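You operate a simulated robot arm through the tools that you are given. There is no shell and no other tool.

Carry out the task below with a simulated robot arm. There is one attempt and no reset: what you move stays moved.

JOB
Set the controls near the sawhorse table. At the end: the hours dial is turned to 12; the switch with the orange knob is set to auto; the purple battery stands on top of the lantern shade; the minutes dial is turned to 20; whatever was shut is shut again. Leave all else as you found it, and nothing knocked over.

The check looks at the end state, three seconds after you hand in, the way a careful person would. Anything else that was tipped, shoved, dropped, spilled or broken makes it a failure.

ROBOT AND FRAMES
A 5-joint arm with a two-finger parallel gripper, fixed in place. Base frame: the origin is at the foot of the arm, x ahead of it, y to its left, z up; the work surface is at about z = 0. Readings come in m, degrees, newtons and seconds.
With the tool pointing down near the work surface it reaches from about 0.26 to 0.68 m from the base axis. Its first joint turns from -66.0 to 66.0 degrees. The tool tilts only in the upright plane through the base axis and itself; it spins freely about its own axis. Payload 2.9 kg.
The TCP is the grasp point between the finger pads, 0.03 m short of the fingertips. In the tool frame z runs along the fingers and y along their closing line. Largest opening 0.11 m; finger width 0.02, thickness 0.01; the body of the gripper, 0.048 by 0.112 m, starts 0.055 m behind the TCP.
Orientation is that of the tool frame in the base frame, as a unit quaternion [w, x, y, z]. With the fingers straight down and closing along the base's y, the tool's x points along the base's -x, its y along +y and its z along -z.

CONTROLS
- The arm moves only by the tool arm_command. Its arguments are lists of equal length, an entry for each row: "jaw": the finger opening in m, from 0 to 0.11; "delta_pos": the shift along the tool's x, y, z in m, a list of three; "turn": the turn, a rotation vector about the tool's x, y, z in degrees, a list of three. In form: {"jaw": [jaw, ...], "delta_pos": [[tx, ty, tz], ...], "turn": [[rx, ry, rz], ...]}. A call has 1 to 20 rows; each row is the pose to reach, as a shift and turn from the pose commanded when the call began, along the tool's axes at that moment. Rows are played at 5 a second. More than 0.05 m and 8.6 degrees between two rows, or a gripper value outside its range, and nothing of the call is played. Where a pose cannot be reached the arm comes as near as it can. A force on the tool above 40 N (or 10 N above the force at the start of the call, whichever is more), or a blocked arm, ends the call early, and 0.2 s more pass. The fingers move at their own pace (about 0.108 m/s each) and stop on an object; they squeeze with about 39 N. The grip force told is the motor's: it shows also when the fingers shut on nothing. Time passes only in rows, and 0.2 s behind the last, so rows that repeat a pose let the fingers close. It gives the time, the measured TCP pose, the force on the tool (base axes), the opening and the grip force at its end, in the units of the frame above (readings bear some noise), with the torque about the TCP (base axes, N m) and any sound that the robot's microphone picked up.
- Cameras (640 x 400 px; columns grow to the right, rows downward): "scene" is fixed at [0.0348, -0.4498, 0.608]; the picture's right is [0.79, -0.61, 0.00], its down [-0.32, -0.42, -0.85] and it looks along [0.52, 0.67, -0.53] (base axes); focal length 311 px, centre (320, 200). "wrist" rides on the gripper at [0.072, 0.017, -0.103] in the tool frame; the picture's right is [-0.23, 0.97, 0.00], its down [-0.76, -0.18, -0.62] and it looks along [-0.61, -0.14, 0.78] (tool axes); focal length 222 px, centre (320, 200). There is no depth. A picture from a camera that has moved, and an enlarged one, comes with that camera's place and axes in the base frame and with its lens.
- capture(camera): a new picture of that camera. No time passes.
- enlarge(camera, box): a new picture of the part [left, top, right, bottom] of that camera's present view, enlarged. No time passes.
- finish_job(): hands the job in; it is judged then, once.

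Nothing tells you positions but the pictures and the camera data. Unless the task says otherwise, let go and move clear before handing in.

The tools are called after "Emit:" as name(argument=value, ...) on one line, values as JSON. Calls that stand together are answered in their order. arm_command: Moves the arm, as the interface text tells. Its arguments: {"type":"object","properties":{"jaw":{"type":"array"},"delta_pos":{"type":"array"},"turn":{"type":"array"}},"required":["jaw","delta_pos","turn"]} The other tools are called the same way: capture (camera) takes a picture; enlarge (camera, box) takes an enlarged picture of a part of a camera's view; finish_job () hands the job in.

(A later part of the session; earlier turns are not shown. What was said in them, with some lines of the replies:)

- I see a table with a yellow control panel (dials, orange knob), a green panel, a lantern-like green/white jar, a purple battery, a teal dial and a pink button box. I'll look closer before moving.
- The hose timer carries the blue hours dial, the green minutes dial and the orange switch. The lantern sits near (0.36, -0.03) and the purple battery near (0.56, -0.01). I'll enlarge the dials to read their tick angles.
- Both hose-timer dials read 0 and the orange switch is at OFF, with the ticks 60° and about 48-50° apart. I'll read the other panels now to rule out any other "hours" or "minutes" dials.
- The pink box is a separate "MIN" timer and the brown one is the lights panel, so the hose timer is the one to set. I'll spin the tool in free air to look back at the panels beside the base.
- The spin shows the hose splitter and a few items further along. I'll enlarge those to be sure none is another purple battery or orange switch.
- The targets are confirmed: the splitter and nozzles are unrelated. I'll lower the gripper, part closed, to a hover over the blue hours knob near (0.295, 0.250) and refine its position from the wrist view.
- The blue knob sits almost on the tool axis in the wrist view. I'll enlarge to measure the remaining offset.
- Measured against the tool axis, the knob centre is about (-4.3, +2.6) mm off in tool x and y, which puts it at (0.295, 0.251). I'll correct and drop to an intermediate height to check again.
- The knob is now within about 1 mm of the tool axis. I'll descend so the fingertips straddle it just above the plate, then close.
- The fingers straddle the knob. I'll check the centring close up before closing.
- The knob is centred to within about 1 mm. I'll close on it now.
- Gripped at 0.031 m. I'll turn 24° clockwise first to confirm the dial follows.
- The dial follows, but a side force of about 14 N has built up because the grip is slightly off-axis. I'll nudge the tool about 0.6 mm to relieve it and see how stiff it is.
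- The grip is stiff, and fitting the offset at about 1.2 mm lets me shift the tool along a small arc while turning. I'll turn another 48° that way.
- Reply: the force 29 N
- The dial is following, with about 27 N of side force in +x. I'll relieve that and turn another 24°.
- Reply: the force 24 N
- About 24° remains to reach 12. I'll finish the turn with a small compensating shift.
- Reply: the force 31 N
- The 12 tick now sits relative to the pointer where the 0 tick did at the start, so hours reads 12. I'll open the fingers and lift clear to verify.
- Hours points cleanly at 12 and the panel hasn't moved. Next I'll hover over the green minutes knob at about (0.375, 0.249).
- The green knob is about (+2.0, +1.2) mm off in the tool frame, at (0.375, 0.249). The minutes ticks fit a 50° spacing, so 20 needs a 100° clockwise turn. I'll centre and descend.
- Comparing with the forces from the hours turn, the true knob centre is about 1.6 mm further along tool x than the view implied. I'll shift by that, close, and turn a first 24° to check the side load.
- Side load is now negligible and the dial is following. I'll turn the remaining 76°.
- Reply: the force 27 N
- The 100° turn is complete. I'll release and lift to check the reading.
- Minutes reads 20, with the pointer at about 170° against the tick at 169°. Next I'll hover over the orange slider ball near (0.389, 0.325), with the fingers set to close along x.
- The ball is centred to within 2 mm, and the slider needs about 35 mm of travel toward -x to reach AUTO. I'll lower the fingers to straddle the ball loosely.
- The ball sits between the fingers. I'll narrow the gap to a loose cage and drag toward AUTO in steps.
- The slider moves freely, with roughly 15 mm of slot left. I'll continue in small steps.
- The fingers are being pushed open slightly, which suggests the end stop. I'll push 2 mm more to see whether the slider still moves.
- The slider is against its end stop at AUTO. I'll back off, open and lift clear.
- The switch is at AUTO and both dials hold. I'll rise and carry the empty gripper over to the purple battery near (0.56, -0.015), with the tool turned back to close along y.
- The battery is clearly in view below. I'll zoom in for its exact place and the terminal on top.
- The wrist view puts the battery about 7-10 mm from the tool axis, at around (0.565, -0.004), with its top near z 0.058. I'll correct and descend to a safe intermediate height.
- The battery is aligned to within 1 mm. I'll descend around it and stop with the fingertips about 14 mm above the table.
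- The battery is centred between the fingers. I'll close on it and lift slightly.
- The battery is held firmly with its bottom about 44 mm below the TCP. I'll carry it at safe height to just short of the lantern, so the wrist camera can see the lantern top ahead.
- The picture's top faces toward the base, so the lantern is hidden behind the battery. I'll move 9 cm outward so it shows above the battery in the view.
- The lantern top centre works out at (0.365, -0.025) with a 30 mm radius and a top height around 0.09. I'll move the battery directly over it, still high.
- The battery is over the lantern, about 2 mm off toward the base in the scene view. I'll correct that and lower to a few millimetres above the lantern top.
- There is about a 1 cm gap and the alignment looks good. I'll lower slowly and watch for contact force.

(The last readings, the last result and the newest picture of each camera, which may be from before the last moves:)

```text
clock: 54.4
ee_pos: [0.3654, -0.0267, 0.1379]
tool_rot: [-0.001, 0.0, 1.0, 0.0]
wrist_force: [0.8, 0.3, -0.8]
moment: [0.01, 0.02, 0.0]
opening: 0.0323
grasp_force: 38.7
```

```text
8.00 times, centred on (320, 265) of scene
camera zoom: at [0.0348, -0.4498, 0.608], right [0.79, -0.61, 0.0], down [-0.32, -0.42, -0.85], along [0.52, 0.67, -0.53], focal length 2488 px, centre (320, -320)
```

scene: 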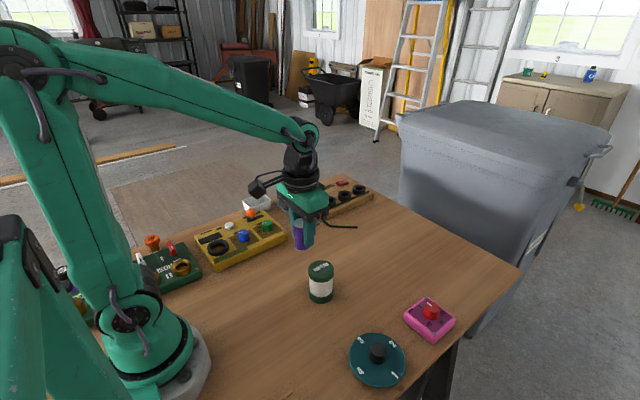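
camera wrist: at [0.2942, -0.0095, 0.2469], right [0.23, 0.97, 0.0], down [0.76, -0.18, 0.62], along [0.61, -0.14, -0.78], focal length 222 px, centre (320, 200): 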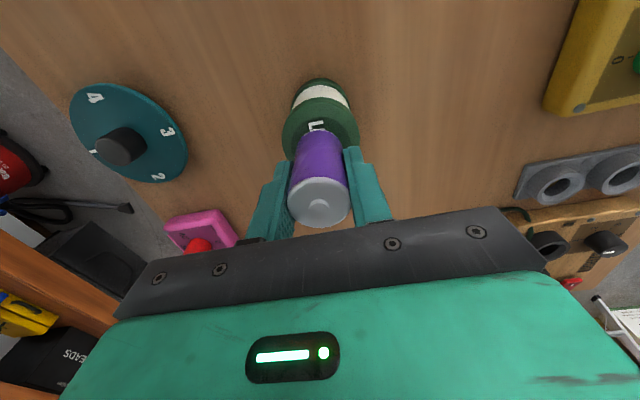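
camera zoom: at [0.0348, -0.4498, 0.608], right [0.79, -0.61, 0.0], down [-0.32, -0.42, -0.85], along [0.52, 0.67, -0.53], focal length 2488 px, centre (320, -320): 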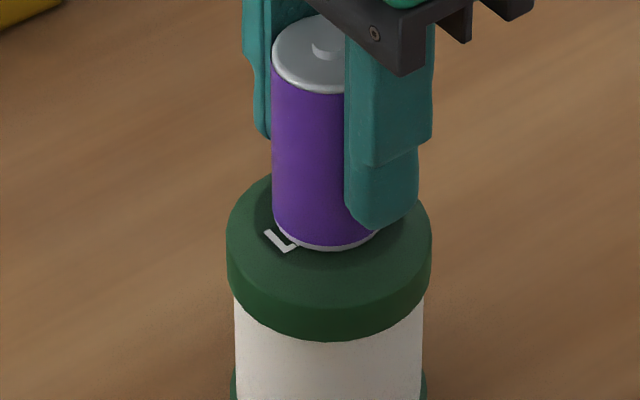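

Only about 3 mm remains. I'll go down in 1 mm steps.

Emit:
arm_command(jaw=[0.02, 0.02, 0.02], delta_pos=[[0, 0, 0.001], [0, 0, 0.002], [0, 0, 0.002]], turn=[[0, 0, 0], [0, 0, 0], [0, 0, 0]])

Emit:
arm_command(jaw=[0.02, 0.02], delta_pos=[[0, 0, 0.001], [0, 0, 0.001]], turn=[[0, 0, 0], [0, 0, 0]])

Emit:
enlarge(camera="scene", box=[290, 240, 350, 290])

```text
clock: 55.2
ee_pos: [0.3671, -0.0253, 0.1365]
tool_rot: [-0.001, 0.0, 1.0, 0.0]
wrist_force: [0.1, 0.9, -2.0]
moment: [-0.01, 0.01, 0.03]
opening: 0.0318
grasp_force: 38.5
```

```text
clock: 55.8
ee_pos: [0.3672, -0.0262, 0.1361]
tool_rot: [0.0, 0.0, 1.0, 0.0]
wrist_force: [-2.4, -0.4, 5.9]
moment: [-0.02, 0.15, -0.06]
opening: 0.0321
grasp_force: 39.4
```

```text
8.00 times, centred on (320, 265) of scene
camera zoom: at [0.0347, -0.4498, 0.608], right [0.79, -0.61, 0.0], down [-0.32, -0.42, -0.85], along [0.52, 0.67, -0.53], focal length 2488 px, centre (320, -320)
```

zoom: 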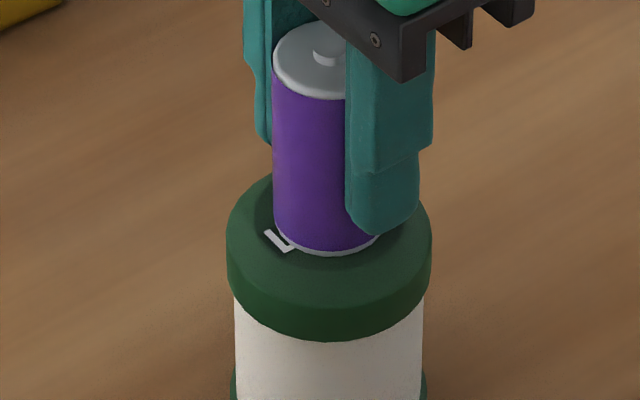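

Contact registered at about 6 N. I'll open the fingers gently and check the battery stands before retreating.

Emit:
arm_command(jaw=[0.0325, 0.034, 0.036, 0.039, 0.044, 0.05, 0.056, 0.06, 0.06], delta_pos=[[0, 0, 0], [0, 0, 0], [0, 0, 0], [0, 0, 0], [0, 0, 0], [0, 0, 0], [0, 0, 0], [0, 0, 0], [0, 0, 0]], turn=[[0, 0, 0], [0, 0, 0], [0, 0, 0], [0, 0, 0], [0, 0, 0], [0, 0, 0], [0, 0, 0], [0, 0, 0], [0, 0, 0]])

Emit:
capture(camera="wrist")

Emit:
enlarge(camera="scene", box=[280, 220, 360, 310])

```text
clock: 57.8
ee_pos: [0.3664, -0.0246, 0.1362]
tool_rot: [0.0, 0.0, 1.0, 0.0]
wrist_force: [0.0, -0.5, 0.5]
moment: [0.01, 0.0, -0.01]
opening: 0.0597
grasp_force: 0.0
```

```text
taken
camera wrist: at [0.2946, -0.0094, 0.2387], right [0.23, 0.97, 0.0], down [0.76, -0.18, 0.62], along [0.61, -0.14, -0.78], focal length 222 px, centre (320, 200)
```

wrist: 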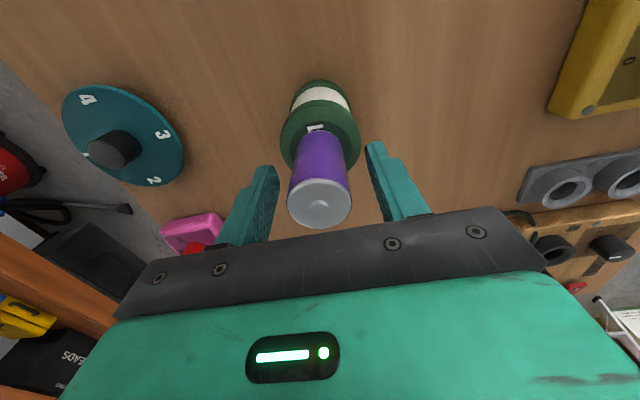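

```text
4.44 times, centred on (320, 265) of scene
camera zoom: at [0.0348, -0.4498, 0.608], right [0.79, -0.61, 0.0], down [-0.32, -0.42, -0.85], along [0.52, 0.67, -0.53], focal length 1382 px, centre (320, -89)
```

zoom: 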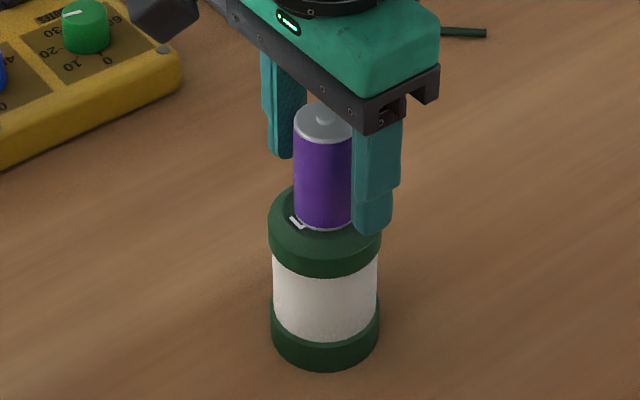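

The battery stands free on the lantern. I'll lift straight up and then check everything from above.

Emit:
arm_command(jaw=[0.06, 0.06, 0.06, 0.06, 0.06, 0.06, 0.06, 0.06], delta_pos=[[0, 0, -0.01], [0, 0, -0.025], [0, 0, -0.045], [0, 0, -0.07], [0, 0, -0.1], [0, 0, -0.13], [0, 0, -0.16], [0, 0, -0.16]], turn=[[0, 0, 0], [0, 0, 0], [0, 0, 0], [0, 0, 0], [0, 0, 0], [0, 0, 0], [0, 0, 0], [0, 0, 0]])

Emit:
capture(camera="wrist")

Emit:
capture(camera="scene")

Emit:
enlarge(camera="scene", box=[280, 220, 360, 310])

Emit:
enlarge(camera="scene", box=[190, 190, 300, 270])

```text
clock: 59.6
ee_pos: [0.3667, -0.0274, 0.2962]
tool_rot: [0.0, 0.0, 1.0, 0.0]
wrist_force: [0.4, 0.3, 0.5]
moment: [0.01, 0.02, -0.01]
opening: 0.0601
grasp_force: 0.1
```

```text
taken
camera wrist: at [0.2948, -0.0106, 0.3993], right [0.23, 0.97, 0.0], down [0.76, -0.18, 0.62], along [0.61, -0.14, -0.78], focal length 222 px, centre (320, 200)
```

wrist: 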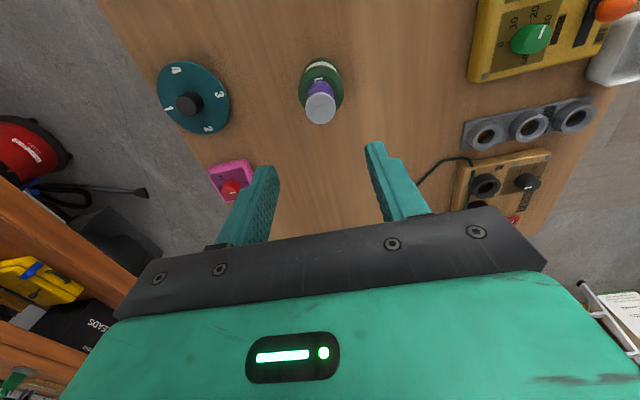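

```text
taken
```

scene: 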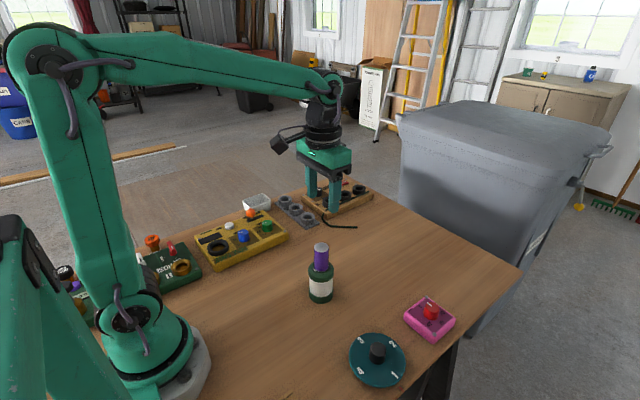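

```text
4.44 times, centred on (320, 265) of scene
camera zoom: at [0.0348, -0.4498, 0.608], right [0.79, -0.61, 0.0], down [-0.32, -0.42, -0.85], along [0.52, 0.67, -0.53], focal length 1382 px, centre (320, -89)
```

zoom: 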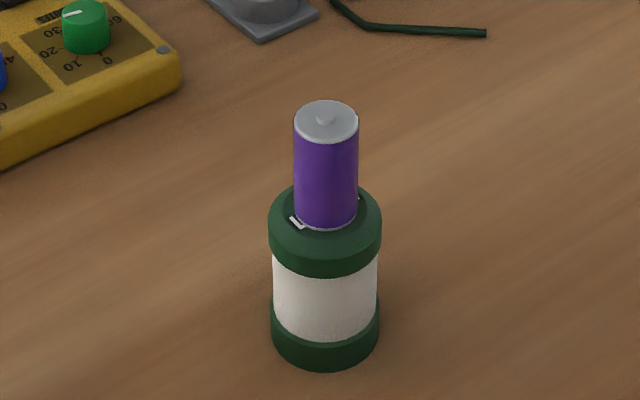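

```text
5.00 times, centred on (245, 230) of scene
camera zoom: at [0.0348, -0.4498, 0.608], right [0.79, -0.61, 0.0], down [-0.32, -0.42, -0.85], along [0.52, 0.67, -0.53], focal length 1555 px, centre (695, 50)
```

zoom: 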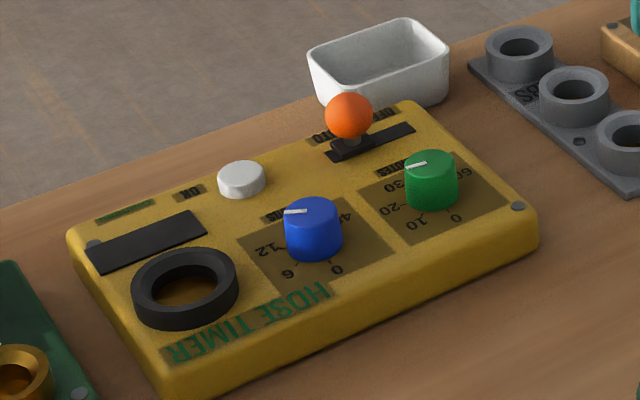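

The battery stands centred on the lantern and nothing else has shifted. As a final check I'll move back over the timer at height and read the dials from above.

Emit:
arm_command(jaw=[0.06, 0.06, 0.06, 0.06, 0.06, 0.06, 0.06, 0.06, 0.06, 0.06, 0.06], delta_pos=[[0, 0.02, -0.01], [0, 0.05, -0.02], [0, 0.08, -0.02], [0, 0.11, -0.02], [0, 0.14, -0.02], [0, 0.17, -0.02], [0, 0.2, -0.02], [0, 0.23, -0.02], [0, 0.255, -0.02], [0, 0.27, -0.02], [0, 0.27, -0.02]], turn=[[0, 0, 0], [0, 0, 0], [0, 0, 0], [0, 0, 0], [0, 0, 0], [0, 0, 0], [0, 0, 0], [0, 0, 0], [0, 0, 0], [0, 0, 0], [0, 0, 0]])

Emit:
capture(camera="wrist")

Emit:
enlarge(camera="wrist", box=[260, 10, 360, 110])

Emit:
enlarge(camera="wrist", box=[270, 70, 390, 150])

Emit:
capture(camera="scene")

```text
clock: 62.0
ee_pos: [0.3652, 0.2439, 0.3158]
tool_rot: [0.0, 0.001, 1.0, 0.0]
wrist_force: [-0.3, 0.0, 0.2]
moment: [0.02, 0.02, -0.02]
opening: 0.0597
grasp_force: 0.0
```

```text
taken
camera wrist: at [0.2942, 0.2608, 0.4188], right [0.23, 0.97, 0.0], down [0.76, -0.18, 0.62], along [0.61, -0.14, -0.78], focal length 222 px, centre (320, 200)
```

wrist: 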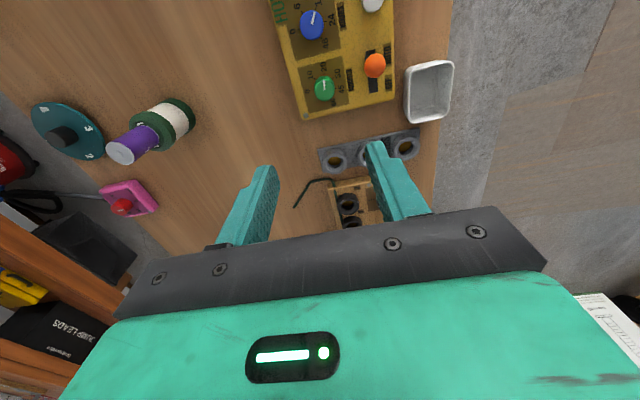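

```text
4.00 times, centred on (310, 60) of wrist
camera zoom: at [0.2942, 0.2608, 0.4188], right [0.23, 0.97, 0.0], down [0.76, -0.18, 0.62], along [0.61, -0.14, -0.78], focal length 888 px, centre (360, 760)
```

zoom: 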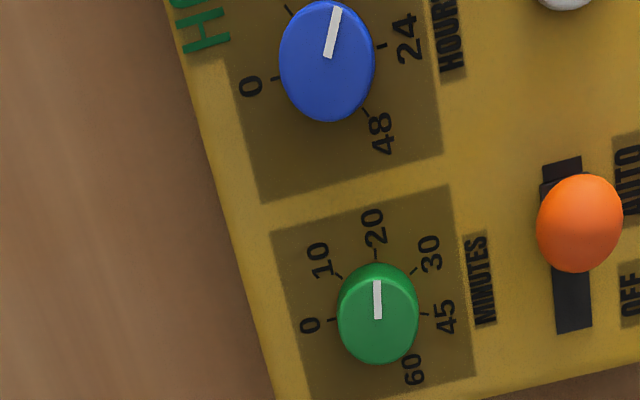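

```text
5.00 times, centred on (330, 110) of wrist
camera zoom: at [0.2942, 0.2608, 0.4188], right [0.23, 0.97, 0.0], down [0.76, -0.18, 0.62], along [0.61, -0.14, -0.78], focal length 1111 px, centre (270, 650)
```

zoom: 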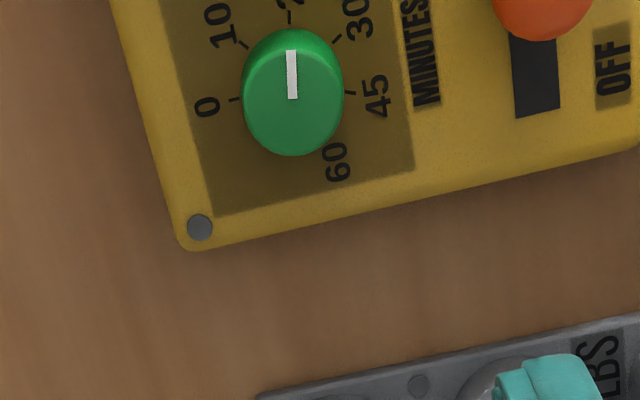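

```text
taken
```

scene: 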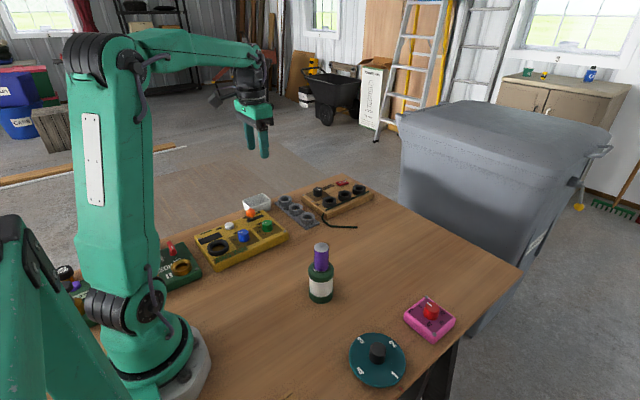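

Minutes is right on the 20 tick and the switch is at AUTO. One last zoom on the hours dial.

Emit:
enlarge(camera="wrist", box=[272, 0, 352, 50])

Emit:
enlarge(camera="wrist", box=[90, 80, 210, 170])

```text
8.00 times, centred on (312, 25) of wrist
camera zoom: at [0.2942, 0.2608, 0.4188], right [0.23, 0.97, 0.0], down [0.76, -0.18, 0.62], along [0.61, -0.14, -0.78], focal length 1777 px, centre (384, 1600)
```

zoom: 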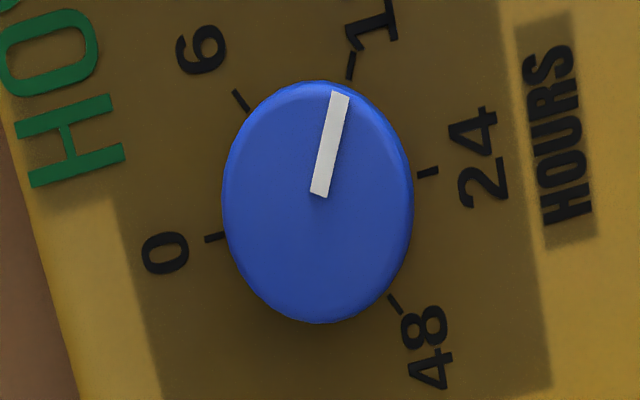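

```text
4.44 times, centred on (150, 125) of wrist
camera zoom: at [0.2942, 0.2608, 0.4188], right [0.23, 0.97, 0.0], down [0.76, -0.18, 0.62], along [0.61, -0.14, -0.78], focal length 987 px, centre (1076, 533)
```

zoom: 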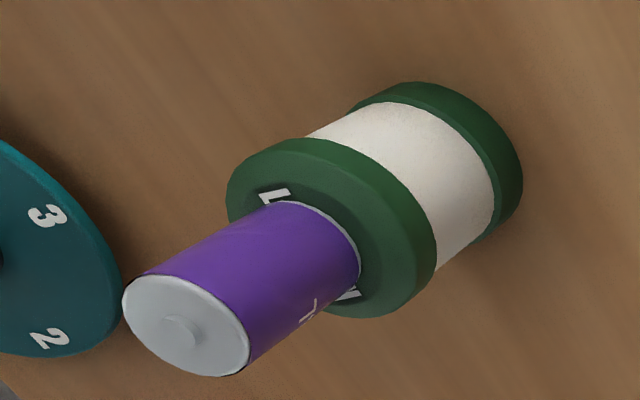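

Hours points at 12, minutes at 20, the orange switch is at AUTO, and the purple battery stands upright on the lantern. Nothing that was shut got opened, and the arm is clear, so I'm handing in.

Emit:
finish_job()

```text
The job is handed in.
```

The job is done and handed in; I haven't seen the result of the check. My last pictures, taken just before handing in, showed:

- **Hours dial:** on the hose timer, turned from 0 to 12, with the pointer in line with the 12 tick.
- **Minutes dial:** on the hose timer, turned from 0 to 20, within about 1° of the tick.
- **Orange-knob switch:** slid from OFF to its end stop at AUTO.
- **Purple battery:** standing upright and roughly centred on top of the lantern.
- **Everything else:** I opened nothing, so there was nothing to shut again. Nothing was knocked over, and I saw nothing else moved. The gripper is empty and clear of the table.

There is also a pink timer box marked "MIN" with its own 20 mark. I left it alone, because the hose timer has dials labelled HOURS and MINUTES next to the switch.
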